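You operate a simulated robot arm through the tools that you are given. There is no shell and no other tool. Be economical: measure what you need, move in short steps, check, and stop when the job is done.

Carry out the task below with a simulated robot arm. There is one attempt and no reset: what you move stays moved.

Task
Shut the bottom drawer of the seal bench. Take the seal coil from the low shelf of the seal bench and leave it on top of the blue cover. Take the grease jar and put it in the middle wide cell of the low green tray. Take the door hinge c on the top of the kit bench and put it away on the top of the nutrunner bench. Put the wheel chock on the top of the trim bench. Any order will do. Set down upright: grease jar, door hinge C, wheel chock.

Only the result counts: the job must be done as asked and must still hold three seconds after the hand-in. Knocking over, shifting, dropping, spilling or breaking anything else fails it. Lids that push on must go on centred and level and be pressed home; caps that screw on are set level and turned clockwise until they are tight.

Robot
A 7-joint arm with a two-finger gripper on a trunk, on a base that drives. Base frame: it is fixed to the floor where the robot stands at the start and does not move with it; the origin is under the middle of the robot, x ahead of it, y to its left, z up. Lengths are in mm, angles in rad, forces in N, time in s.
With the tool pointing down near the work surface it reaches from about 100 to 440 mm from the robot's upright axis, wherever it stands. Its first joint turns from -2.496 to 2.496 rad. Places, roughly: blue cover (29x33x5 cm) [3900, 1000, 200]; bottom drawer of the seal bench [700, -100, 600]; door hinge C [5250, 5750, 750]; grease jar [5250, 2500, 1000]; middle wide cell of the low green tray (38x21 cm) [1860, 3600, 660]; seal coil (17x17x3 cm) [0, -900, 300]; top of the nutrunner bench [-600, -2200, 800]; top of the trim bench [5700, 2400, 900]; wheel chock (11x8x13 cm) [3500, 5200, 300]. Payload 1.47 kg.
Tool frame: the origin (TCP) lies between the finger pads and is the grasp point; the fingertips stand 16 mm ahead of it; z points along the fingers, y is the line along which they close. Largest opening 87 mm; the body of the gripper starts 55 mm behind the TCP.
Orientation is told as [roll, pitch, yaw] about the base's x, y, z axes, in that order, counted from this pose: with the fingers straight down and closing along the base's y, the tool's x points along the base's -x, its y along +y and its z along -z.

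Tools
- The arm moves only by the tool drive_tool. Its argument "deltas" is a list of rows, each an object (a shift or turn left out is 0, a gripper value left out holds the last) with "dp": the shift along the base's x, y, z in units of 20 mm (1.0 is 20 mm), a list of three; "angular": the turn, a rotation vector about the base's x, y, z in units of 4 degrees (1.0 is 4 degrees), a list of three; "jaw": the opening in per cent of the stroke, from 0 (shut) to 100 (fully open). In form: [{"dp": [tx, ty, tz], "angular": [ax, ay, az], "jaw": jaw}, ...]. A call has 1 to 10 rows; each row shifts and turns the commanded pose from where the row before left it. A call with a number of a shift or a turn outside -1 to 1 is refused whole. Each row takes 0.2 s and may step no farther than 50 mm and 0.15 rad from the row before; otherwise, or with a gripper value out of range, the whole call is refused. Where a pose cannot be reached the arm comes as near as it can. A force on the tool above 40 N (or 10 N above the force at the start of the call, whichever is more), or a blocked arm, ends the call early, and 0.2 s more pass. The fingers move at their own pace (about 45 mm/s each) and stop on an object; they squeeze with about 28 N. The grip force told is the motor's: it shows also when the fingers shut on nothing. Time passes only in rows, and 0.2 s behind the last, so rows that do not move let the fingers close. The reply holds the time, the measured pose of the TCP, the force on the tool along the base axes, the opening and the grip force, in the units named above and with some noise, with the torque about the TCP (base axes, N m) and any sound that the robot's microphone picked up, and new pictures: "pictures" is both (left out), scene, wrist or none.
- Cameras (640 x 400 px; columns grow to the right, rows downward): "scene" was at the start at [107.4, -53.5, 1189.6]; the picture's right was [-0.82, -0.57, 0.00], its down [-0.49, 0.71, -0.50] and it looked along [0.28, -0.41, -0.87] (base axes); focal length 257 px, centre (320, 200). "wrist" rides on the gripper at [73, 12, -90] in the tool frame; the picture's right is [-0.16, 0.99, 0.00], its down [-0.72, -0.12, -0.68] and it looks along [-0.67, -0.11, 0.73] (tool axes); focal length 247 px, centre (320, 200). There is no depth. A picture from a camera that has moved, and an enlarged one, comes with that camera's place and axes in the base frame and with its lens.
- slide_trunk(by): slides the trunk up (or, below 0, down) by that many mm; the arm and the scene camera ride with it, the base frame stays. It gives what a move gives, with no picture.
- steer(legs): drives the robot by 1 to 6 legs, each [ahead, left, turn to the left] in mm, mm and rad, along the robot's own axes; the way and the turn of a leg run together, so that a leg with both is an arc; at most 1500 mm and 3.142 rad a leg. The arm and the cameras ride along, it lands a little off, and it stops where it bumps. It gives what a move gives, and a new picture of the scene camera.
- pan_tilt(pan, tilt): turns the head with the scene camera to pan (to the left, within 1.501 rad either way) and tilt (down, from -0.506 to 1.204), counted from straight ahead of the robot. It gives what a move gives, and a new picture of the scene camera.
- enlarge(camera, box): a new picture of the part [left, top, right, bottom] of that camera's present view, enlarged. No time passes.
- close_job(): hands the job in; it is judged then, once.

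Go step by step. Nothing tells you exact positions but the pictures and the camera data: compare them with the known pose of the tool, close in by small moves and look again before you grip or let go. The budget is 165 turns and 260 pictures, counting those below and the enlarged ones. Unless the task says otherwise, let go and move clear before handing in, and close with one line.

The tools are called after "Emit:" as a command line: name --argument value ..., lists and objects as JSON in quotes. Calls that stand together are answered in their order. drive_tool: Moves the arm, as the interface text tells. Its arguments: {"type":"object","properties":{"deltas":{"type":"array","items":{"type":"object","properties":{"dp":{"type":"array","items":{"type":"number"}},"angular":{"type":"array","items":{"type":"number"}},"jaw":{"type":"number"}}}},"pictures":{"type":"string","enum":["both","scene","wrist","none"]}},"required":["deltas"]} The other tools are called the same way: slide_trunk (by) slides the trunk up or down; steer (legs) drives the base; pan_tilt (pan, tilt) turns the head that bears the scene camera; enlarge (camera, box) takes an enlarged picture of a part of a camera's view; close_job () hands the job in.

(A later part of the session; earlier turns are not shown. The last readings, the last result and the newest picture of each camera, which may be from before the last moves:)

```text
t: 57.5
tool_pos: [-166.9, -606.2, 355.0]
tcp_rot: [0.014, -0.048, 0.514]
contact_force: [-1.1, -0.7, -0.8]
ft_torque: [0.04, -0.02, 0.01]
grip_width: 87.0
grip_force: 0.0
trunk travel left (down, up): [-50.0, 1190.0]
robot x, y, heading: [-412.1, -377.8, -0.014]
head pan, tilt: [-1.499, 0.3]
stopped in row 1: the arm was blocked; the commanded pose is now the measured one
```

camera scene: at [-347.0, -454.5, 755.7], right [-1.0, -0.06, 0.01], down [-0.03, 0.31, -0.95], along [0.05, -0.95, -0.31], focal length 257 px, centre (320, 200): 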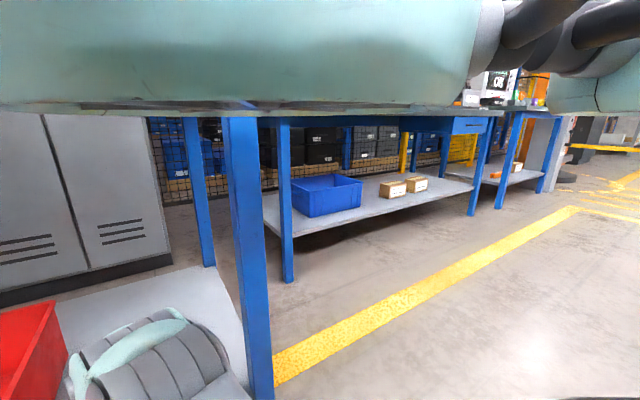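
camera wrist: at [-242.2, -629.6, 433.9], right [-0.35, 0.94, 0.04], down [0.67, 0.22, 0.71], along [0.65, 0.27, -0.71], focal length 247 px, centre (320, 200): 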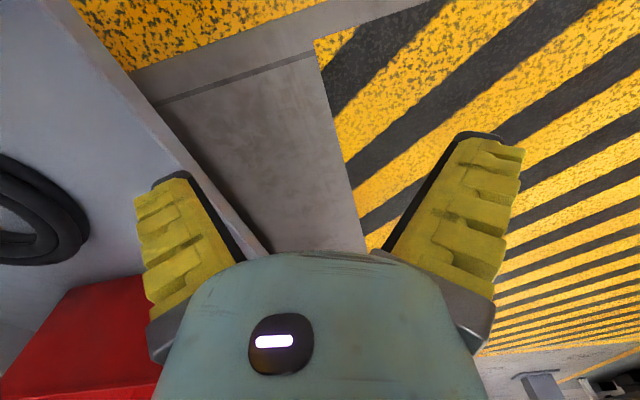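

A horizontal arm link at about table height is what meets the bench. Tilting the tool well forward should drop that link below the table, so I'll back off, return the yaw, and try the tilt with the head out of the way.

Emit:
steer --legs '[[-77, 104, 0]]'

Emit:
drive_tool --deltas '[{"angular": [0, 0, -1]}, {"angular": [0, 0, -1]}, {"angular": [0, 0, -1]}, {"angular": [0, 0, -1]}, {"angular": [0, 0, -1]}, {"angular": [0, 0, -1]}, {"angular": [0, 0, -1]}, {"angular": [0, 0, -1]}, {"angular": [0, 0, -1]}, {"angular": [0, 0, -1]}]' --pictures "none"

Emit:
drive_tool --deltas '[{"angular": [0, 0, -1]}, {"angular": [0, 0, -1]}, {"angular": [0, 0, -1]}, {"angular": [0, 0, -1]}, {"angular": [0, 0, -1]}, {"angular": [0, 0, -1]}, {"angular": [0, 0, -1]}, {"angular": [0, 0, -1]}, {"angular": [0, 0, -1]}, {"angular": [0, 0, -1]}]' --pictures "none"

Emit:
drive_tool --deltas '[{"angular": [-1, -0.74, 0]}, {"angular": [-1, -0.74, 0]}, {"angular": [-1, -0.74, 0]}, {"angular": [-1, -0.74, 0]}, {"angular": [-1, -0.74, 0]}, {"angular": [-1, -0.74, 0]}, {"angular": [-1, -0.74, 0]}, {"angular": [-1, -0.74, 0]}, {"angular": [-1, -0.74, 0]}]' --pictures "both"

```text
t: 58.8
tool_pos: [-226.4, -525.2, 360.1]
tcp_rot: [-0.005, -0.047, 0.517]
contact_force: [-0.4, -0.1, 0.2]
ft_torque: [0.0, 0.01, 0.01]
grip_width: 87.4
grip_force: 0.1
trunk travel left (down, up): [-50.0, 1190.0]
robot x, y, heading: [-484.9, -274.4, -0.015]
head pan, tilt: [-1.499, 0.3]
camera scene: at [-411.0, -368.4, 757.6], right [-1.0, -0.06, 0.0], down [-0.02, 0.29, -0.96], along [0.05, -0.95, -0.3], focal length 257 px, centre (320, 200)
```

scene: 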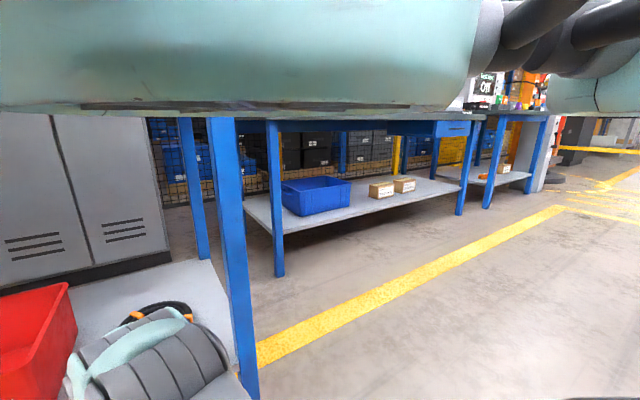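

```text
t: 61.0
tool_pos: [-228.1, -525.7, 360.9]
tcp_rot: [-0.001, -0.044, -0.182]
contact_force: [0.5, -1.0, -0.2]
ft_torque: [0.0, 0.02, -0.01]
grip_width: 86.8
grip_force: 0.2
trunk travel left (down, up): [-50.0, 1190.0]
robot x, y, heading: [-486.8, -275.3, -0.016]
head pan, tilt: [-1.499, 0.3]
```

```text
t: 63.2
tool_pos: [-194.8, -530.5, 369.0]
tcp_rot: [-0.001, -0.044, -0.882]
contact_force: [-0.8, 0.5, 0.8]
ft_torque: [-0.01, -0.01, 0.03]
grip_width: 87.1
grip_force: 0.1
out of reach, approached as far as the arm can: row 1, 2, 3, 4, 8, 10
trunk travel left (down, up): [-50.0, 1190.0]
robot x, y, heading: [-485.1, -274.6, -0.014]
head pan, tilt: [-1.499, 0.3]
```

```text
t: 65.2
tool_pos: [-196.1, -552.9, 397.2]
tcp_rot: [-0.007, -0.133, -0.881]
contact_force: [1.0, -0.6, 0.1]
ft_torque: [0.0, 0.03, -0.02]
grip_width: 87.2
grip_force: 0.2
out of reach, approached as far as the arm can: row 1, 2, 3, 4, 5, 6, 7, 8, 9
trunk travel left (down, up): [-50.0, 1190.0]
robot x, y, heading: [-488.5, -276.0, -0.014]
head pan, tilt: [-1.499, 0.3]
camera scene: at [-411.7, -368.1, 757.5], right [-1.0, -0.06, 0.0], down [-0.02, 0.29, -0.96], along [0.05, -0.95, -0.3], focal length 257 px, centre (320, 200)
camera wrist: at [-240.1, -480.5, 476.1], right [0.86, 0.51, 0.01], down [0.31, -0.55, 0.77], along [0.4, -0.66, -0.64], focal length 247 px, centre (320, 200)
```

scene: 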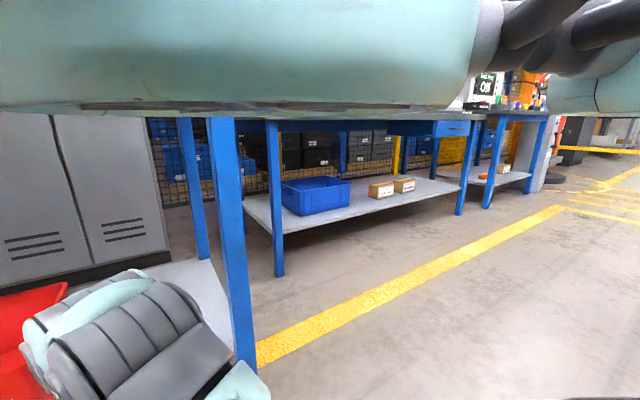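
wrist: 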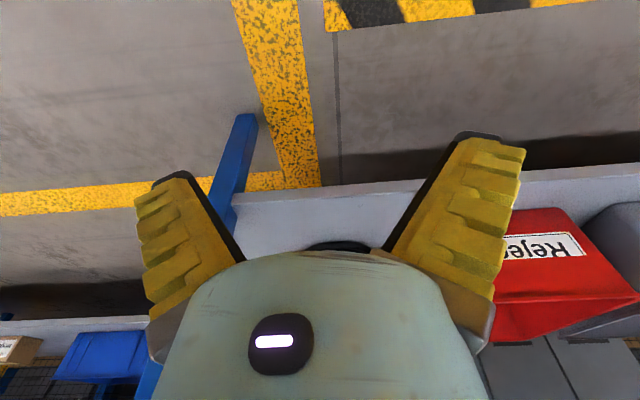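

Tilting is limited here, apparently because the wrist can't go lower. I'll test how low and how far the tool can go straight down.

Emit:
drive_tool --deltas '[{"angular": [0.6, 0.6, 0]}, {"angular": [0.6, 0.6, 0]}, {"dp": [0, 0, -1]}, {"dp": [0, 0, -1]}, {"dp": [0, 0, -1]}]' --pictures "none"

Emit:
drive_tool --deltas '[{"dp": [0.6, -0.8, 0]}, {"dp": [0.6, -0.8, 0]}, {"dp": [0.6, -0.8, 0]}]' --pictures "none"

```text
t: 66.4
tool_pos: [-198.5, -541.6, 327.4]
tcp_rot: [-0.012, -0.078, -0.879]
contact_force: [-0.2, -0.3, 0.6]
ft_torque: [0.06, 0.0, 0.0]
grip_width: 87.0
grip_force: 0.1
out of reach, approached as far as the arm can: row 1, 2
trunk travel left (down, up): [-50.0, 1190.0]
robot x, y, heading: [-487.1, -278.3, -0.016]
head pan, tilt: [-1.499, 0.3]
```

```text
t: 67.2
tool_pos: [-161.5, -591.7, 327.9]
tcp_rot: [-0.013, -0.083, -0.88]
contact_force: [-0.6, -0.1, -0.2]
ft_torque: [-0.02, 0.04, 0.01]
grip_width: 86.8
grip_force: 0.1
trunk travel left (down, up): [-50.0, 1190.0]
robot x, y, heading: [-482.2, -275.6, -0.015]
head pan, tilt: [-1.499, 0.3]
```

Emit:
drive_tool --deltas '[{"angular": [-1, -0.74, 0]}, {"angular": [-1, -0.74, 0]}, {"angular": [-1, -0.74, 0]}, {"angular": [-1, -0.74, 0]}, {"angular": [-1, -0.74, 0]}, {"angular": [-1, -0.74, 0]}]' --pictures "scene"

```text
t: 68.6
tool_pos: [-163.3, -592.9, 327.7]
tcp_rot: [-0.035, -0.515, -0.873]
contact_force: [0.3, 0.5, 0.5]
ft_torque: [0.01, -0.01, 0.02]
grip_width: 87.0
grip_force: 0.1
out of reach, approached as far as the arm can: row 6
trunk travel left (down, up): [-50.0, 1190.0]
robot x, y, heading: [-486.6, -276.0, -0.016]
head pan, tilt: [-1.499, 0.3]
camera scene: at [-411.9, -368.3, 757.5], right [-1.0, -0.06, 0.0], down [-0.02, 0.29, -0.96], along [0.05, -0.95, -0.3], focal length 257 px, centre (320, 200)
```

scene: 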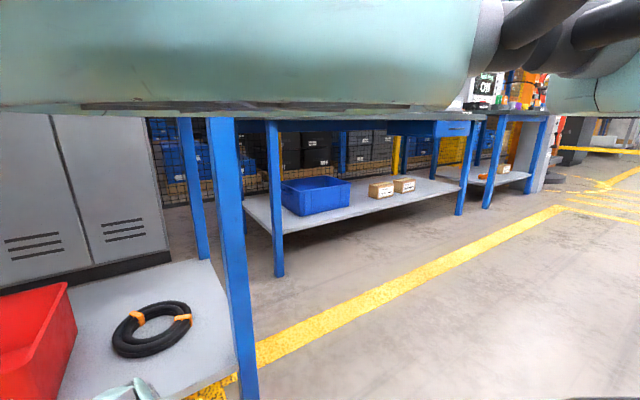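

With a longer reach the tool tilts fine, and the coil is now in clear view, at about (10, -835, 285). I'll shift right to line up with the coil's right side, move in, and tilt more.

Emit:
steer --legs '[[-60, -44, 0], [50, -67, 0]]'

Emit:
drive_tool --deltas '[{"dp": [0.5, -0.7, 0]}, {"dp": [0.5, -0.7, 0]}, {"dp": [0.3, -0.4, 0], "angular": [-1, -0.74, 0]}, {"dp": [0.3, -0.4, 0], "angular": [-1, -0.74, 0]}, {"dp": [0.3, -0.4, 0], "angular": [-1, -0.74, 0]}, {"dp": [0.3, -0.4, 0]}]' --pictures "both"

```text
t: 70.3
tool_pos: [-176.1, -697.5, 325.1]
tcp_rot: [-0.037, -0.509, -0.87]
contact_force: [-0.5, -0.4, -0.6]
ft_torque: [-0.01, -0.05, 0.02]
grip_width: 87.0
grip_force: 0.0
trunk travel left (down, up): [-50.0, 1190.0]
robot x, y, heading: [-500.1, -384.3, -0.015]
head pan, tilt: [-1.499, 0.3]
camera scene: at [-424.9, -474.4, 757.1], right [-1.0, -0.06, 0.0], down [-0.02, 0.3, -0.95], along [0.05, -0.95, -0.3], focal length 257 px, centre (320, 200)
```

scene: 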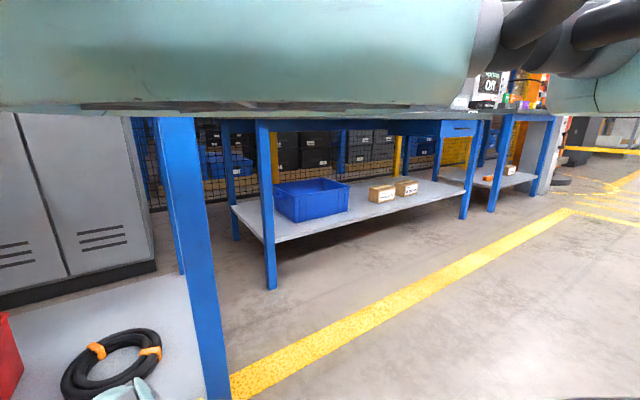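

```text
t: 71.7
tool_pos: [-128.7, -761.8, 327.8]
tcp_rot: [-0.06, -0.773, -0.858]
contact_force: [1.0, 0.3, 0.3]
ft_torque: [-0.01, 0.01, 0.0]
grip_width: 87.0
grip_force: 0.1
trunk travel left (down, up): [-50.0, 1190.0]
robot x, y, heading: [-496.4, -385.6, -0.015]
head pan, tilt: [-1.499, 0.3]
camera scene: at [-422.2, -478.3, 757.6], right [-1.0, -0.06, 0.0], down [-0.02, 0.29, -0.96], along [0.06, -0.95, -0.29], focal length 257 px, centre (320, 200)
camera wrist: at [-190.0, -665.1, 340.9], right [0.85, 0.53, 0.07], down [-0.03, -0.08, 1.0], along [0.53, -0.84, -0.05], focal length 247 px, centre (320, 200)
```

scene: 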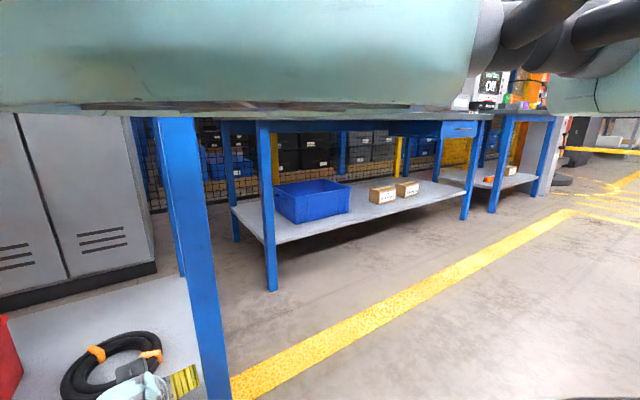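
wrist: 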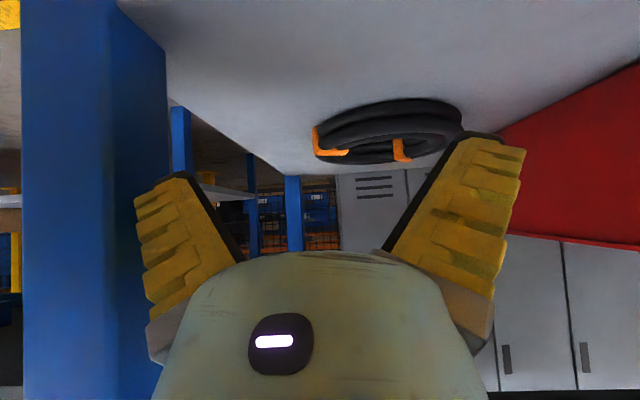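

The coil now fits (27, -853, 257), and the bench leg is too close on the right. I'll grip the left side of the ring instead, so I'll shift left 141 mm.

Emit:
steer --legs '[[113, 84, 0]]'

Emit:
drive_tool --deltas '[{"dp": [0.3, -0.4, 0], "angular": [-1, -0.74, 0], "jaw": 75}, {"dp": [0.3, -0.4, 0], "angular": [-1, -0.74, 0]}, {"dp": [0.3, -0.4, 0]}]' --pictures "both"

```text
t: 73.0
tool_pos: [-18.6, -681.5, 327.3]
tcp_rot: [-0.064, -0.773, -0.856]
contact_force: [-0.2, 0.1, -0.8]
ft_torque: [0.02, -0.01, 0.03]
grip_width: 87.1
grip_force: 0.1
trunk travel left (down, up): [-50.0, 1190.0]
robot x, y, heading: [-383.9, -299.1, -0.01]
head pan, tilt: [-1.499, 0.3]
camera scene: at [-311.2, -396.5, 757.5], right [-1.0, -0.06, 0.0], down [-0.02, 0.29, -0.96], along [0.05, -0.95, -0.29], focal length 257 px, centre (320, 200)
```

scene: 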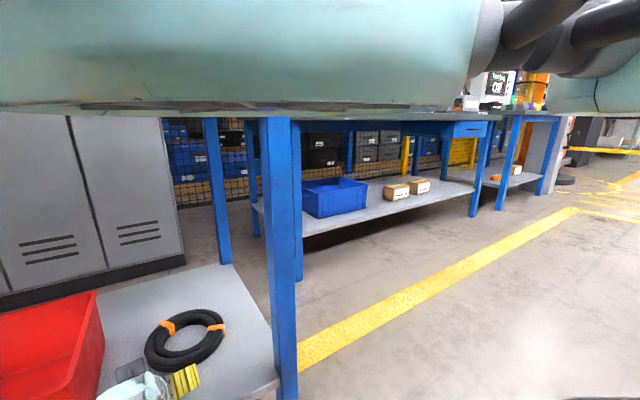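

```text
t: 73.8
tool_pos: [3.6, -704.3, 328.1]
tcp_rot: [-0.083, -0.946, -0.839]
contact_force: [0.6, -0.9, 0.0]
ft_torque: [0.02, 0.0, 0.02]
grip_width: 69.3
grip_force: 3.3
trunk travel left (down, up): [-50.0, 1190.0]
robot x, y, heading: [-386.3, -299.2, -0.012]
head pan, tilt: [-1.499, 0.3]
camera scene: at [-308.2, -395.5, 757.6], right [-1.0, -0.06, 0.0], down [-0.02, 0.29, -0.96], along [0.05, -0.95, -0.3], focal length 257 px, centre (320, 200)
camera wrist: at [-58.6, -606.3, 321.2], right [0.84, 0.54, 0.08], down [-0.13, 0.06, 0.99], along [0.53, -0.84, 0.12], focal length 247 px, centre (320, 200)
```

scene: 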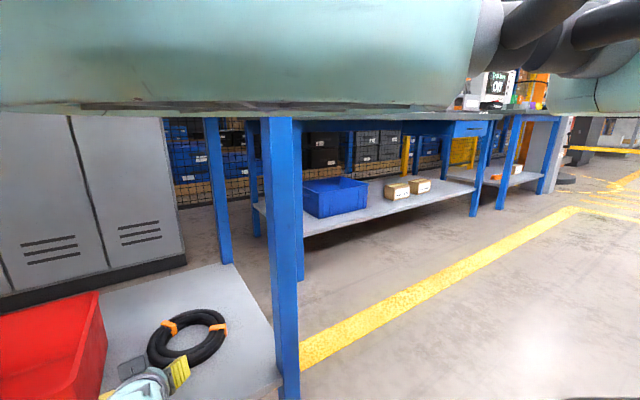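
wrist: 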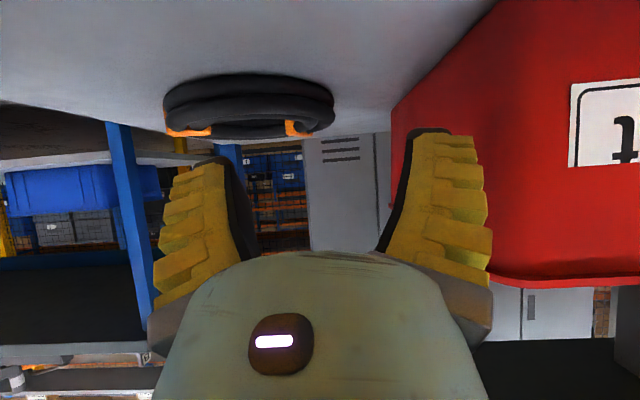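

Lined up with the left side of the ring, I'll extend over it at this height.

Emit:
drive_tool --deltas '[{"dp": [0.4, -0.54, 0]}, {"dp": [0.4, -0.54, 0]}, {"dp": [0.4, -0.54, 0]}, {"dp": [0.4, -0.54, 0]}, {"dp": [0.4, -0.54, 0]}, {"dp": [0.4, -0.54, 0]}]' --pictures "both"

```text
t: 75.2
tool_pos: [50.8, -769.3, 328.8]
tcp_rot: [-0.083, -0.948, -0.841]
contact_force: [-0.5, 0.0, -0.5]
ft_torque: [0.0, 0.03, -0.04]
grip_width: 69.4
grip_force: 2.5
trunk travel left (down, up): [-50.0, 1190.0]
robot x, y, heading: [-381.4, -299.3, -0.016]
head pan, tilt: [-1.499, 0.3]
camera scene: at [-308.6, -395.6, 757.6], right [-1.0, -0.06, 0.0], down [-0.02, 0.29, -0.96], along [0.05, -0.95, -0.3], focal length 257 px, centre (320, 200)
camera wrist: at [-10.8, -671.3, 321.5], right [0.84, 0.54, 0.08], down [-0.14, 0.06, 0.99], along [0.53, -0.84, 0.12], focal length 247 px, centre (320, 200)
```

scene: 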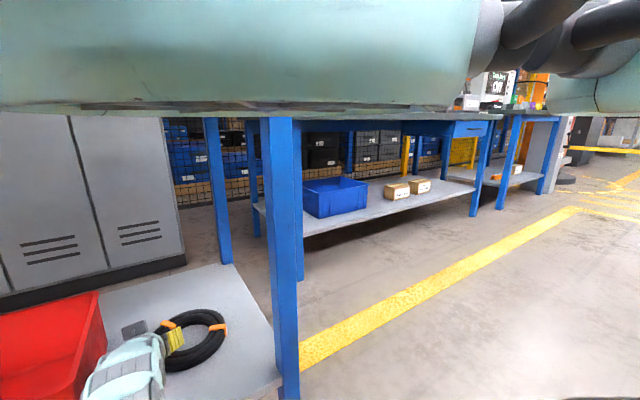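
wrist: 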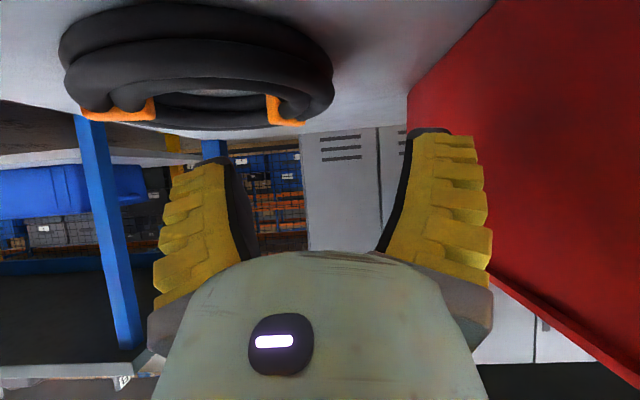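

Emit:
drive_tool --deltas '[{"dp": [0.45, -0.6, 0]}, {"dp": [0.45, -0.6, 0]}]' --pictures "none"

Emit:
slide_trunk --by -30

Emit:
drive_tool --deltas '[{"dp": [0, 0, 0]}]' --pictures "both"

```text
t: 75.8
tool_pos: [69.6, -793.4, 327.7]
tcp_rot: [-0.081, -0.945, -0.842]
contact_force: [-1.1, -0.2, 0.0]
ft_torque: [-0.01, 0.02, 0.0]
grip_width: 69.5
grip_force: 3.5
trunk travel left (down, up): [-50.0, 1190.0]
robot x, y, heading: [-383.2, -301.3, -0.018]
head pan, tilt: [-1.499, 0.3]
```

```text
t: 76.6
tool_pos: [66.8, -792.3, 297.8]
tcp_rot: [-0.082, -0.945, -0.843]
contact_force: [-0.2, 0.2, 0.3]
ft_torque: [0.02, -0.01, 0.01]
grip_width: 69.4
grip_force: 2.9
trunk travel left (down, up): [-20.0, 1220.0]
robot x, y, heading: [-385.9, -300.7, -0.014]
head pan, tilt: [-1.499, 0.3]
```

```text
t: 77.0
tool_pos: [66.1, -792.2, 298.4]
tcp_rot: [-0.083, -0.946, -0.843]
contact_force: [0.2, 0.6, -0.6]
ft_torque: [0.01, 0.03, 0.01]
grip_width: 69.6
grip_force: 3.2
trunk travel left (down, up): [-20.0, 1220.0]
robot x, y, heading: [-384.4, -301.3, -0.013]
head pan, tilt: [-1.499, 0.3]
camera scene: at [-309.2, -395.1, 727.5], right [-1.0, -0.06, 0.0], down [-0.02, 0.3, -0.96], along [0.05, -0.95, -0.3], focal length 257 px, centre (320, 200)
camera wrist: at [5.7, -694.2, 290.7], right [0.84, 0.54, 0.08], down [-0.13, 0.06, 0.99], along [0.53, -0.84, 0.12], focal length 247 px, centre (320, 200)
```

scene: 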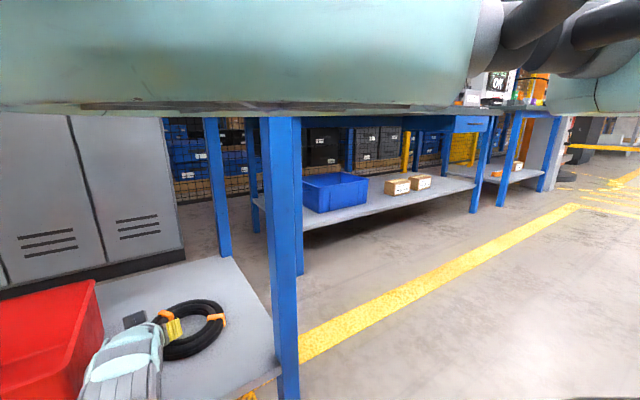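
wrist: 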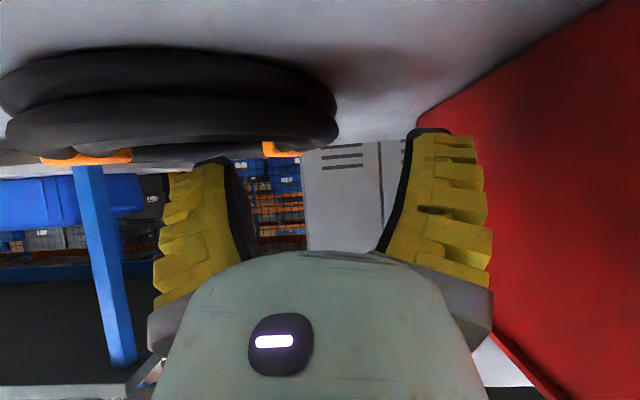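

Finger alignment looks good. I'll shift slightly right, lower the rest, and close.

Emit:
slide_trunk --by -20

Emit:
drive_tool --deltas '[{"dp": [-0.2, -0.15, -0.2]}, {"dp": [0, 0, -0.15]}]' --pictures "both"

```text
t: 77.7
tool_pos: [70.7, -792.6, 288.0]
tcp_rot: [-0.103, -0.97, -0.817]
contact_force: [0.2, 8.9, 16.7]
ft_torque: [-0.36, 0.68, -0.38]
grip_width: 72.1
grip_force: 4.7
trunk travel left (down, up): [0.0, 1240.0]
robot x, y, heading: [-382.6, -298.5, -0.014]
head pan, tilt: [-1.499, 0.3]
stopped: the force on the tool passed its limit at 42 N (the readings are from after the stop); the commanded pose is now the measured one
```

```text
t: 78.2
tool_pos: [71.0, -794.9, 289.0]
tcp_rot: [-0.112, -0.984, -0.8]
contact_force: [2.7, 9.8, 17.5]
ft_torque: [-0.35, 0.67, -0.4]
grip_width: 70.2
grip_force: 3.3
trunk travel left (down, up): [0.0, 1240.0]
robot x, y, heading: [-384.6, -298.5, -0.017]
head pan, tilt: [-1.499, 0.3]
stopped in row 2: the force on the tool passed its limit at 44 N (the readings are from after the stop); the commanded pose is now the measured one
camera scene: at [-309.1, -392.3, 707.8], right [-1.0, -0.06, 0.0], down [-0.02, 0.3, -0.95], along [0.06, -0.95, -0.3], focal length 257 px, centre (320, 200)
camera wrist: at [8.2, -698.6, 276.1], right [0.83, 0.55, 0.07], down [-0.15, 0.1, 0.98], along [0.54, -0.83, 0.16], focal length 247 px, centre (320, 200)
```

scene: 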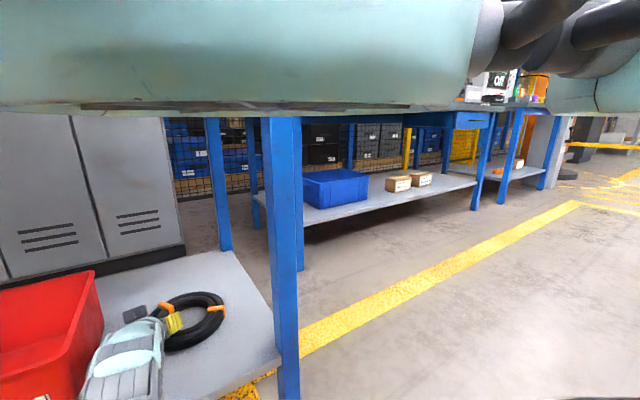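
wrist: 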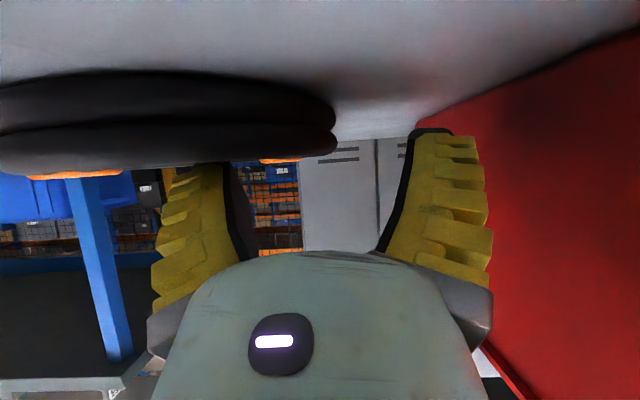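

Something is pressing, probably the inner finger on the coil. I'll lift a little and look closely.

Emit:
drive_tool --deltas '[{"dp": [0, 0, 0.5]}, {"dp": [0, 0, 0.5]}]' --pictures "none"

Emit:
enlarge --camera "scene" --box '[90, 260, 250, 360]'

Emit:
enlarge --camera "wrist" --box '[0, 0, 480, 300]'

```text
t: 78.8
tool_pos: [68.5, -797.1, 304.7]
tcp_rot: [-0.11, -0.976, -0.81]
contact_force: [-0.4, 0.6, -0.4]
ft_torque: [0.01, -0.01, -0.01]
grip_width: 69.4
grip_force: 3.0
trunk travel left (down, up): [0.0, 1240.0]
robot x, y, heading: [-383.0, -301.0, -0.014]
head pan, tilt: [-1.499, 0.3]
```

```text
4.00 times, centred on (170, 310) of scene
camera zoom: at [-309.3, -394.1, 708.0], right [-1.0, -0.06, 0.0], down [-0.02, 0.3, -0.96], along [0.06, -0.95, -0.3], focal length 1028 px, centre (920, -240)
```

zoom: 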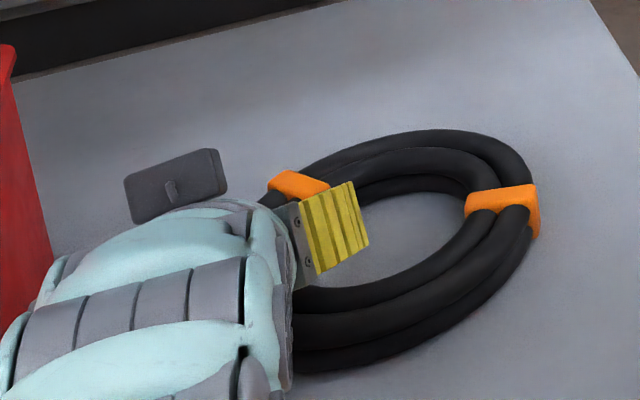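

```text
1.33 times, centred on (240, 150) of wrist
camera zoom: at [6.1, -700.2, 294.1], right [0.83, 0.55, 0.07], down [-0.14, 0.09, 0.99], along [0.53, -0.83, 0.15], focal length 329 px, centre (427, 267)
```

zoom: 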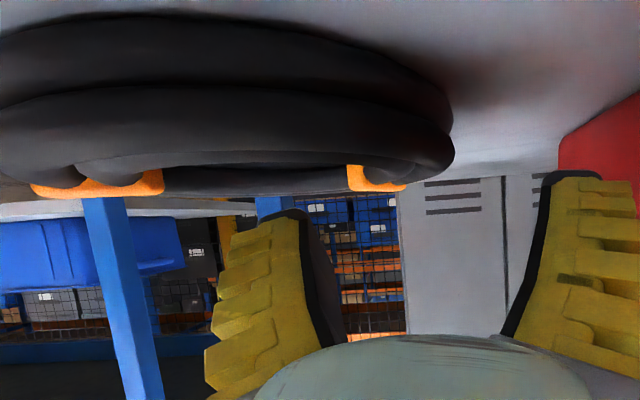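

By the new measure the ring's centre is about 25 mm deeper than I took it to be. I'll advance and then try lowering again.

Emit:
drive_tool --deltas '[{"dp": [0.35, -0.48, 0]}, {"dp": [0.35, -0.48, 0]}, {"dp": [0, 0, -0.4]}, {"dp": [0, 0, -0.4]}]' --pictures "both"

```text
t: 79.8
tool_pos: [83.4, -816.4, 289.5]
tcp_rot: [-0.111, -0.976, -0.809]
contact_force: [0.3, -0.8, 0.9]
ft_torque: [0.04, -0.01, 0.03]
grip_width: 69.3
grip_force: 2.3
trunk travel left (down, up): [0.0, 1240.0]
robot x, y, heading: [-388.6, -300.7, -0.013]
head pan, tilt: [-1.499, 0.3]
camera scene: at [-309.2, -394.1, 708.1], right [-1.0, -0.06, 0.0], down [-0.02, 0.3, -0.96], along [0.06, -0.95, -0.3], focal length 257 px, centre (320, 200)
camera wrist: at [20.7, -719.5, 278.5], right [0.83, 0.55, 0.07], down [-0.14, 0.09, 0.99], along [0.53, -0.83, 0.16], focal length 247 px, centre (320, 200)
```

scene: 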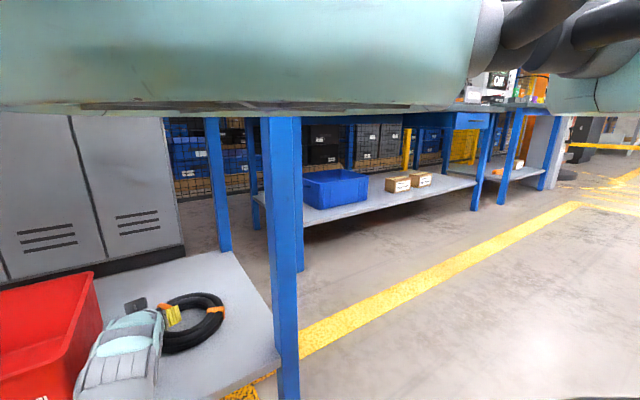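
wrist: 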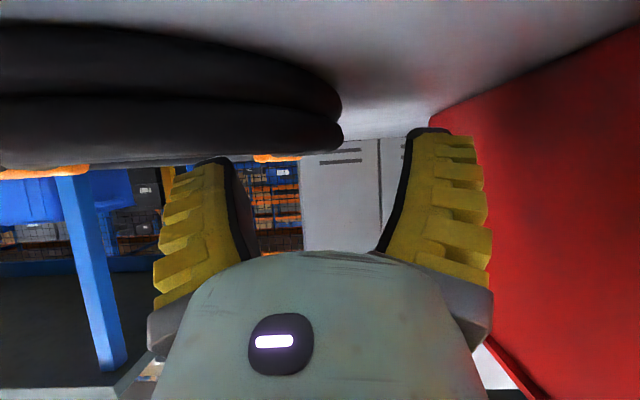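

No contact at this height now, so I'll continue down and close.

Emit:
drive_tool --deltas '[{"dp": [0, 0, -0.25]}, {"dp": [0, 0, -0.25]}, {"dp": [0, 0, -0.25]}]' --pictures "none"

Emit:
enlarge --camera "scene" --box '[90, 260, 250, 360]'

```text
t: 80.6
tool_pos: [84.1, -817.4, 276.1]
tcp_rot: [-0.111, -0.978, -0.809]
contact_force: [1.0, -0.6, 2.6]
ft_torque: [0.19, 0.1, 0.05]
grip_width: 70.3
grip_force: 3.0
trunk travel left (down, up): [0.0, 1240.0]
robot x, y, heading: [-382.8, -299.8, -0.018]
head pan, tilt: [-1.499, 0.3]
```

```text
4.00 times, centred on (170, 310) of scene
camera zoom: at [-308.7, -394.4, 708.3], right [-1.0, -0.06, 0.0], down [-0.02, 0.3, -0.96], along [0.06, -0.95, -0.3], focal length 1028 px, centre (920, -240)
```

zoom: 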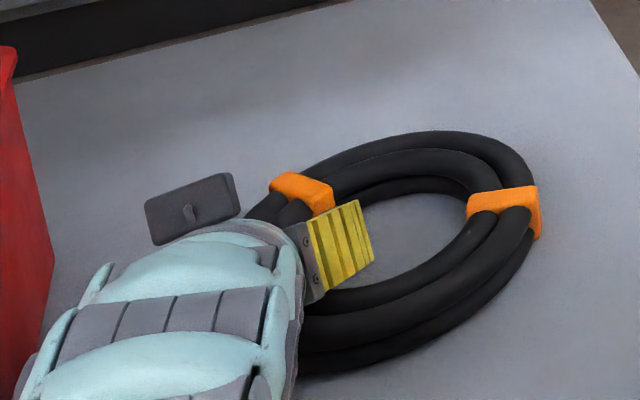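

The inner finger is in the hole, so I'll close.

Emit:
drive_tool --deltas '[{"dp": [0, 0, 0.1], "jaw": 40}, {"jaw": 20}, {"jaw": 10}, {"jaw": 10}, {"jaw": 10}, {"jaw": 10}]' --pictures "scene"

```text
t: 82.0
tool_pos: [81.2, -820.6, 277.7]
tcp_rot: [-0.118, -0.981, -0.805]
contact_force: [-7.7, -3.3, 13.0]
ft_torque: [0.13, 0.36, 0.56]
grip_width: 37.2
grip_force: 28.4
trunk travel left (down, up): [0.0, 1240.0]
robot x, y, heading: [-383.1, -300.0, -0.014]
head pan, tilt: [-1.499, 0.3]
camera scene: at [-310.5, -397.1, 708.4], right [-1.0, -0.06, 0.0], down [-0.02, 0.29, -0.96], along [0.06, -0.95, -0.29], focal length 257 px, centre (320, 200)
```

scene: 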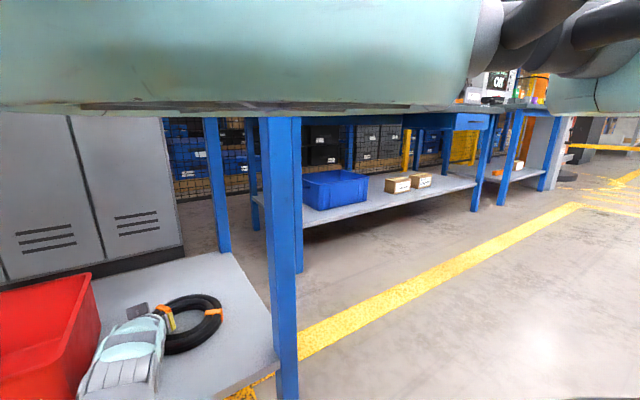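

Gripped at 37 mm. I'll lift with the trunk.

Emit:
slide_trunk --by 70

Emit:
drive_tool --deltas '[{"jaw": 5}]' --pictures "both"

```text
t: 83.1
tool_pos: [82.9, -815.3, 346.6]
tcp_rot: [-0.108, -0.976, -0.811]
contact_force: [0.5, -0.4, 1.3]
ft_torque: [-0.01, 0.0, 0.02]
grip_width: 15.9
grip_force: 5.2
trunk travel left (down, up): [-70.0, 1170.0]
robot x, y, heading: [-383.5, -298.8, -0.016]
head pan, tilt: [-1.499, 0.3]
```

```text
t: 83.5
tool_pos: [82.2, -816.5, 348.1]
tcp_rot: [-0.108, -0.978, -0.809]
contact_force: [-0.2, 0.5, -1.0]
ft_torque: [-0.04, 0.0, -0.01]
grip_width: 11.8
grip_force: 5.4
trunk travel left (down, up): [-70.0, 1170.0]
robot x, y, heading: [-386.7, -304.4, -0.015]
head pan, tilt: [-1.499, 0.3]
camera scene: at [-308.9, -394.4, 778.1], right [-1.0, -0.06, 0.0], down [-0.02, 0.3, -0.96], along [0.06, -0.95, -0.3], focal length 257 px, centre (320, 200)
camera wrist: at [20.4, -720.0, 335.9], right [0.83, 0.55, 0.07], down [-0.14, 0.09, 0.99], along [0.53, -0.83, 0.16], focal length 247 px, centre (320, 200)
```

scene: 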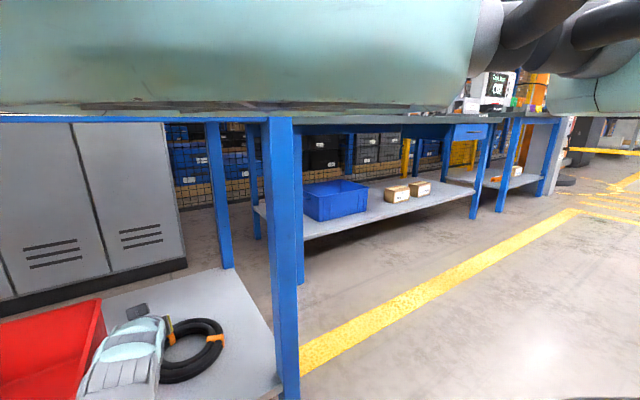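
wrist: 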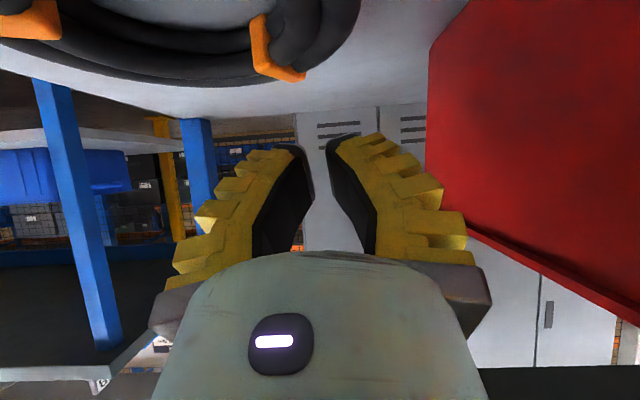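

It slipped off the rounded bundle. The orange ties have flat sides, so I'll measure where they are now.

Emit:
enlarge --camera "scene" --box '[90, 280, 250, 380]'

Emit:
enlarge --camera "wrist" --box '[0, 0, 400, 250]'

```text
4.00 times, centred on (170, 330) of scene
camera zoom: at [-308.9, -394.4, 778.1], right [-1.0, -0.06, 0.0], down [-0.02, 0.3, -0.96], along [0.06, -0.95, -0.3], focal length 1028 px, centre (920, -320)
```

zoom: 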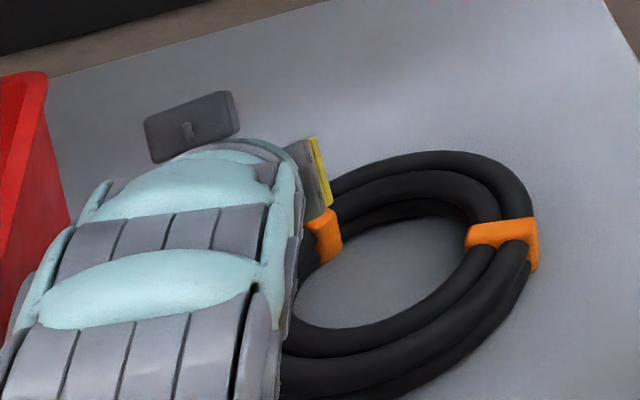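

```text
1.60 times, centred on (200, 125) of wrist
camera zoom: at [20.4, -720.0, 335.9], right [0.83, 0.55, 0.07], down [-0.14, 0.09, 0.99], along [0.53, -0.83, 0.16], focal length 395 px, centre (512, 320)
```

zoom: 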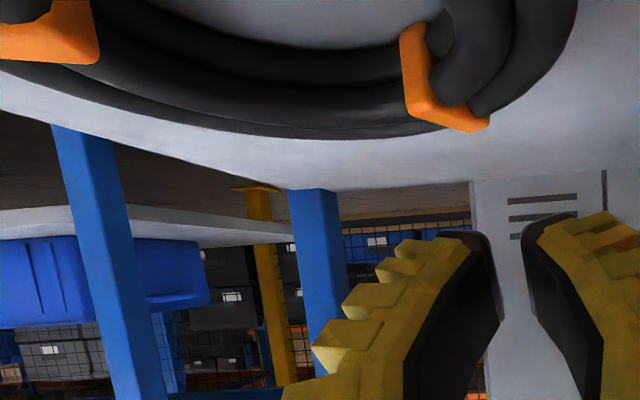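

The ties sit on either side of the ring centre (30, -860), nearly along the base x-axis, with the right one at about (-30, -862). I'll swing the tool to point along -y so its flat faces come between the fingers.

Emit:
drive_tool --deltas '[{"dp": [-0.53, -0.2, 0], "angular": [0, 0, -1], "jaw": 75}, {"dp": [-0.53, -0.2, 0], "angular": [0, 0, -1]}, {"dp": [-0.53, -0.2, 0], "angular": [0, 0, -1]}, {"dp": [-0.53, -0.2, 0], "angular": [0, 0, -1]}, {"dp": [-0.53, -0.2, 0], "angular": [0, 0, -1]}, {"dp": [-0.53, -0.2, 0], "angular": [0, 0, -1]}, {"dp": [-0.53, -0.2, 0], "angular": [0, 0, -1]}, {"dp": [-0.53, -0.2, 0], "angular": [0, 0, -1]}, {"dp": [-0.53, -0.2, 0], "angular": [0, 0, -1]}, {"dp": [-0.53, -0.2, 0], "angular": [0, 0, -1]}]' --pictures "both"

```text
t: 85.7
tool_pos: [-23.4, -858.8, 346.6]
tcp_rot: [-0.109, -0.978, -1.51]
contact_force: [-0.8, -0.3, 0.2]
ft_torque: [0.07, 0.02, 0.0]
grip_width: 69.3
grip_force: 2.9
trunk travel left (down, up): [-70.0, 1170.0]
robot x, y, heading: [-384.1, -300.7, -0.012]
head pan, tilt: [-1.499, 0.3]
camera scene: at [-308.8, -394.6, 778.2], right [-1.0, -0.06, 0.0], down [-0.02, 0.29, -0.96], along [0.06, -0.95, -0.3], focal length 257 px, centre (320, 200)
camera wrist: at [-8.8, -742.7, 335.9], right [0.99, -0.12, 0.07], down [-0.05, 0.16, 0.99], along [-0.13, -0.98, 0.16], focal length 247 px, centre (320, 200)
```

scene: 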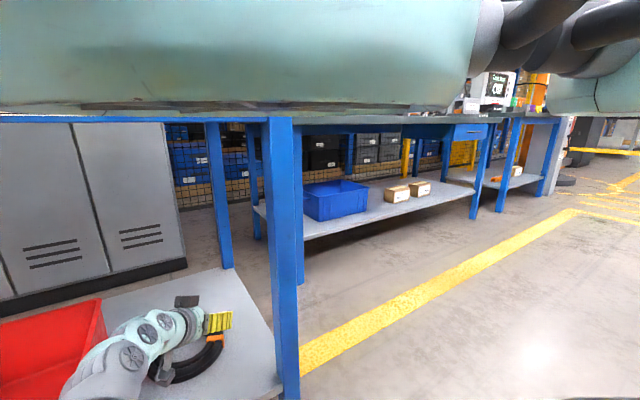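
wrist: 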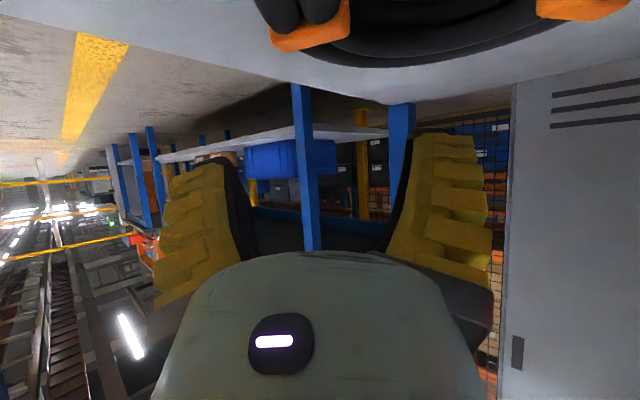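

Well aligned: the right tie sits between the fingers. I'll lower in stages.

Emit:
drive_tool --deltas '[{"dp": [0, -0.35, 0]}]' --pictures "none"

Emit:
slide_trunk --by -50

Emit:
enlarge --camera "wrist" --box '[120, 0, 520, 250]'

Emit:
enlarge --camera "scene" --box '[90, 260, 250, 360]'

```text
t: 86.1
tool_pos: [-23.9, -862.6, 347.1]
tcp_rot: [-0.109, -0.976, -1.509]
contact_force: [-0.2, -0.8, 0.7]
ft_torque: [0.02, -0.02, -0.02]
grip_width: 69.3
grip_force: 2.9
trunk travel left (down, up): [-70.0, 1170.0]
robot x, y, heading: [-382.3, -301.1, -0.016]
head pan, tilt: [-1.499, 0.3]
```

```text
t: 87.0
tool_pos: [-23.0, -864.0, 296.6]
tcp_rot: [-0.108, -0.977, -1.508]
contact_force: [-1.0, 1.1, 0.7]
ft_torque: [0.04, 0.01, 0.0]
grip_width: 69.4
grip_force: 2.8
trunk travel left (down, up): [-20.0, 1220.0]
robot x, y, heading: [-382.6, -301.4, -0.015]
head pan, tilt: [-1.499, 0.3]
```

```text
1.60 times, centred on (320, 125) of wrist
camera zoom: at [-8.9, -749.3, 286.0], right [0.99, -0.12, 0.07], down [-0.05, 0.16, 0.99], along [-0.13, -0.98, 0.16], focal length 395 px, centre (320, 320)
```

zoom: 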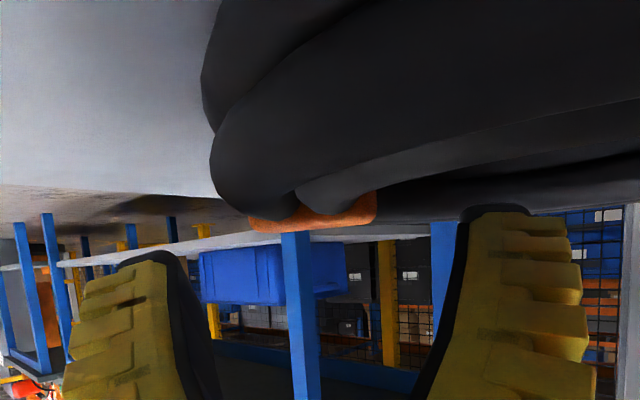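

```text
4.00 times, centred on (170, 310) of scene
camera zoom: at [-308.9, -394.3, 728.1], right [-1.0, -0.06, 0.0], down [-0.02, 0.3, -0.96], along [0.06, -0.95, -0.3], focal length 1028 px, centre (920, -240)
```

zoom: 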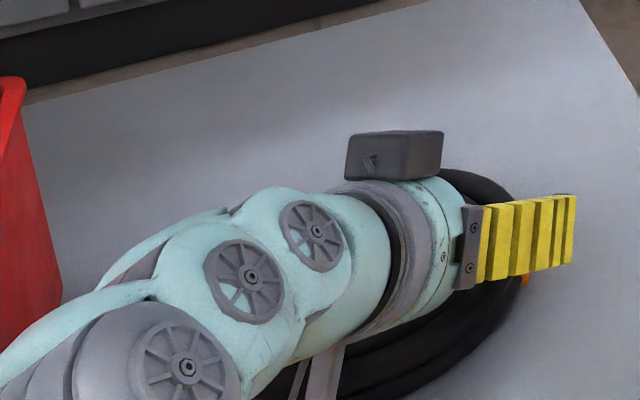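

Emit:
slide_trunk --by -20

Emit:
drive_tool --deltas '[{"dp": [0, 0, -0.25]}, {"dp": [0, 0, -0.2]}]' --pictures "wrist"

```text
t: 87.7
tool_pos: [-23.8, -863.9, 276.9]
tcp_rot: [-0.111, -0.977, -1.506]
contact_force: [0.0, 0.5, 0.9]
ft_torque: [-0.03, -0.02, 0.01]
grip_width: 69.5
grip_force: 3.2
trunk travel left (down, up): [0.0, 1240.0]
robot x, y, heading: [-385.4, -302.4, -0.014]
head pan, tilt: [-1.499, 0.3]
```

```text
t: 88.2
tool_pos: [-22.9, -864.4, 274.8]
tcp_rot: [-0.116, -0.993, -1.502]
contact_force: [-1.6, 9.1, 17.5]
ft_torque: [2.66, -0.08, 0.22]
grip_width: 69.5
grip_force: 3.1
trunk travel left (down, up): [0.0, 1240.0]
robot x, y, heading: [-380.7, -300.8, -0.007]
head pan, tilt: [-1.499, 0.3]
stopped in row 2: the force on the tool passed its limit at 47 N (the readings are from after the stop); the commanded pose is now the measured one
camera wrist: at [-8.6, -749.4, 263.7], right [0.99, -0.11, 0.07], down [-0.05, 0.18, 0.98], along [-0.12, -0.98, 0.17], focal length 247 px, centre (320, 200)
```

wrist: 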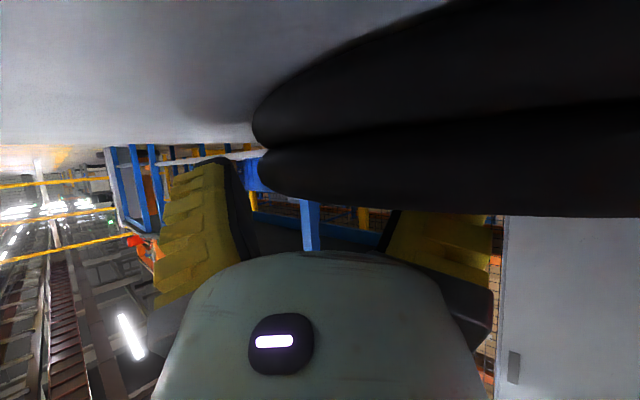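

The wrist camera hangs below the tilted gripper and touches the shelf. I'll rise, reduce the tilt by about 15°, and descend again.

Emit:
drive_tool --deltas '[{"dp": [0, 0, 1]}, {"dp": [0, 0, 0.5], "angular": [1, 0, 0]}, {"angular": [1, 0, 0]}, {"angular": [1, 0, 0]}, {"angular": [1, 0, 0]}]' --pictures "both"

```text
t: 89.5
tool_pos: [-23.1, -866.0, 305.6]
tcp_rot: [-0.088, -0.71, -1.522]
contact_force: [0.1, 0.5, -0.3]
ft_torque: [0.03, -0.02, -0.01]
grip_width: 69.2
grip_force: 2.8
trunk travel left (down, up): [0.0, 1240.0]
robot x, y, heading: [-382.8, -302.2, -0.013]
head pan, tilt: [-1.499, 0.3]
camera scene: at [-308.4, -394.6, 708.2], right [-1.0, -0.06, 0.0], down [-0.02, 0.29, -0.96], along [0.06, -0.95, -0.3], focal length 257 px, centre (320, 200)
camera wrist: at [-9.4, -753.0, 325.4], right [0.99, -0.13, 0.04], down [-0.05, -0.1, 0.99], along [-0.12, -0.99, -0.11], focal length 247 px, centre (320, 200)
```

scene: 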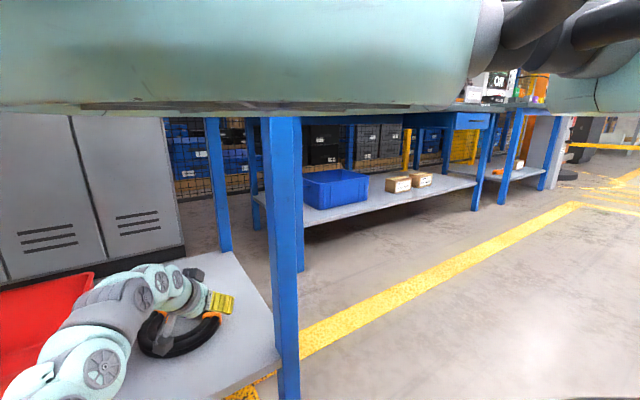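
wrist: 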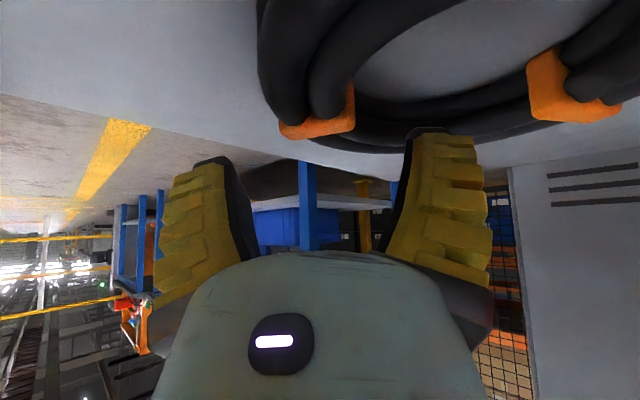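

Emit:
drive_tool --deltas '[{"dp": [0, 0.1, -0.5]}, {"dp": [0, 0, -0.5]}, {"dp": [0, 0, -0.45]}, {"dp": [0, 0, -0.3]}]' --pictures "wrist"

```text
t: 90.5
tool_pos: [-25.3, -862.9, 269.0]
tcp_rot: [-0.092, -0.71, -1.52]
contact_force: [0.6, -0.2, 0.4]
ft_torque: [0.0, 0.0, 0.0]
grip_width: 69.2
grip_force: 3.0
trunk travel left (down, up): [0.0, 1240.0]
robot x, y, heading: [-383.1, -298.3, -0.014]
head pan, tilt: [-1.499, 0.3]
camera wrist: at [-10.2, -750.1, 289.6], right [0.99, -0.13, 0.03], down [-0.05, -0.1, 0.99], along [-0.12, -0.99, -0.11], focal length 247 px, centre (320, 200)
```

wrist: 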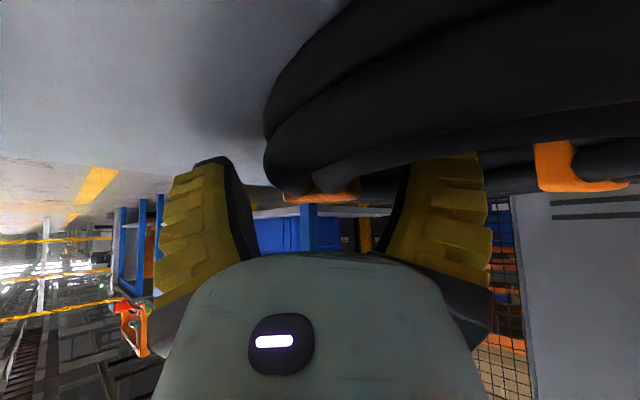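

Emit:
drive_tool --deltas '[{"dp": [0, 0, -0.2]}, {"jaw": 40}, {"jaw": 20}, {"jaw": 10}, {"jaw": 0}, {"jaw": 0}, {"jaw": 0}]' --pictures "wrist"

```text
t: 92.0
tool_pos: [-24.9, -863.4, 267.7]
tcp_rot: [-0.091, -0.714, -1.521]
contact_force: [-1.1, 6.7, 13.0]
ft_torque: [-0.03, -0.12, 0.17]
grip_width: 35.1
grip_force: 28.2
trunk travel left (down, up): [0.0, 1240.0]
robot x, y, heading: [-386.4, -302.6, -0.011]
head pan, tilt: [-1.499, 0.3]
camera wrist: at [-9.6, -750.0, 286.3], right [0.99, -0.13, 0.04], down [-0.05, -0.1, 0.99], along [-0.12, -0.99, -0.11], focal length 247 px, centre (320, 200)
```

wrist: 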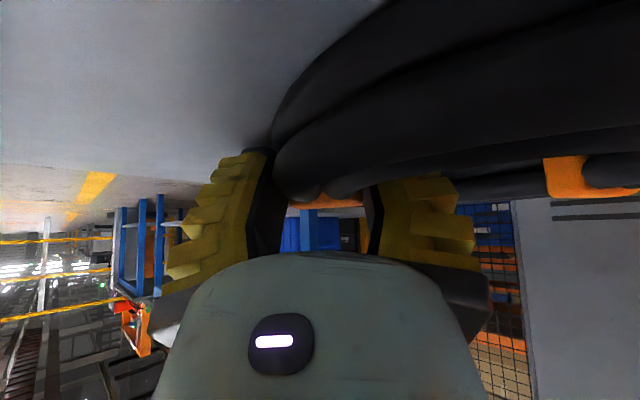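

Gripped at 35 mm on the tie. I'll lift gently.

Emit:
drive_tool --deltas '[{"dp": [0, 0, 0.3]}, {"dp": [0, 0, 0.4]}, {"dp": [0, 0, 0.5]}, {"dp": [0, 0, 0.5]}, {"dp": [0, 0, 0.5]}, {"dp": [0, 0, 0.5]}]' --pictures "both"

```text
t: 93.5
tool_pos: [-24.6, -863.2, 319.7]
tcp_rot: [-0.091, -0.711, -1.518]
contact_force: [0.3, -0.5, -4.0]
ft_torque: [0.03, 0.27, -0.02]
grip_width: 33.3
grip_force: 27.7
trunk travel left (down, up): [0.0, 1240.0]
robot x, y, heading: [-382.7, -302.9, -0.014]
head pan, tilt: [-1.499, 0.3]
camera scene: at [-309.2, -393.7, 708.1], right [-1.0, -0.06, 0.0], down [-0.02, 0.3, -0.96], along [0.06, -0.95, -0.3], focal length 257 px, centre (320, 200)
camera wrist: at [-10.0, -749.6, 339.2], right [0.99, -0.13, 0.03], down [-0.05, -0.1, 0.99], along [-0.12, -0.99, -0.11], focal length 247 px, centre (320, 200)
```

scene: 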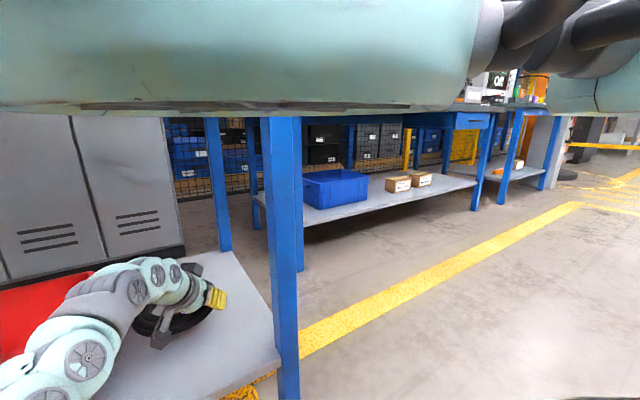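
wrist: 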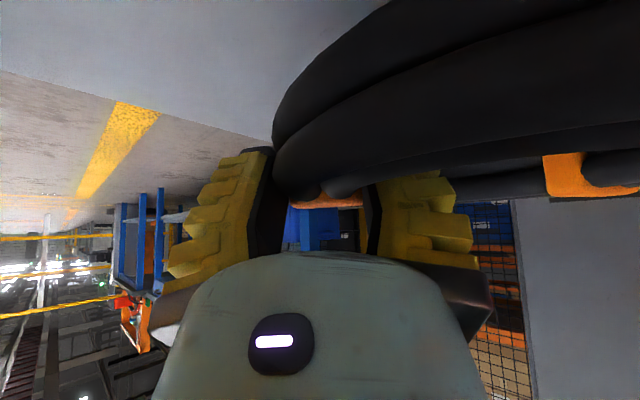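

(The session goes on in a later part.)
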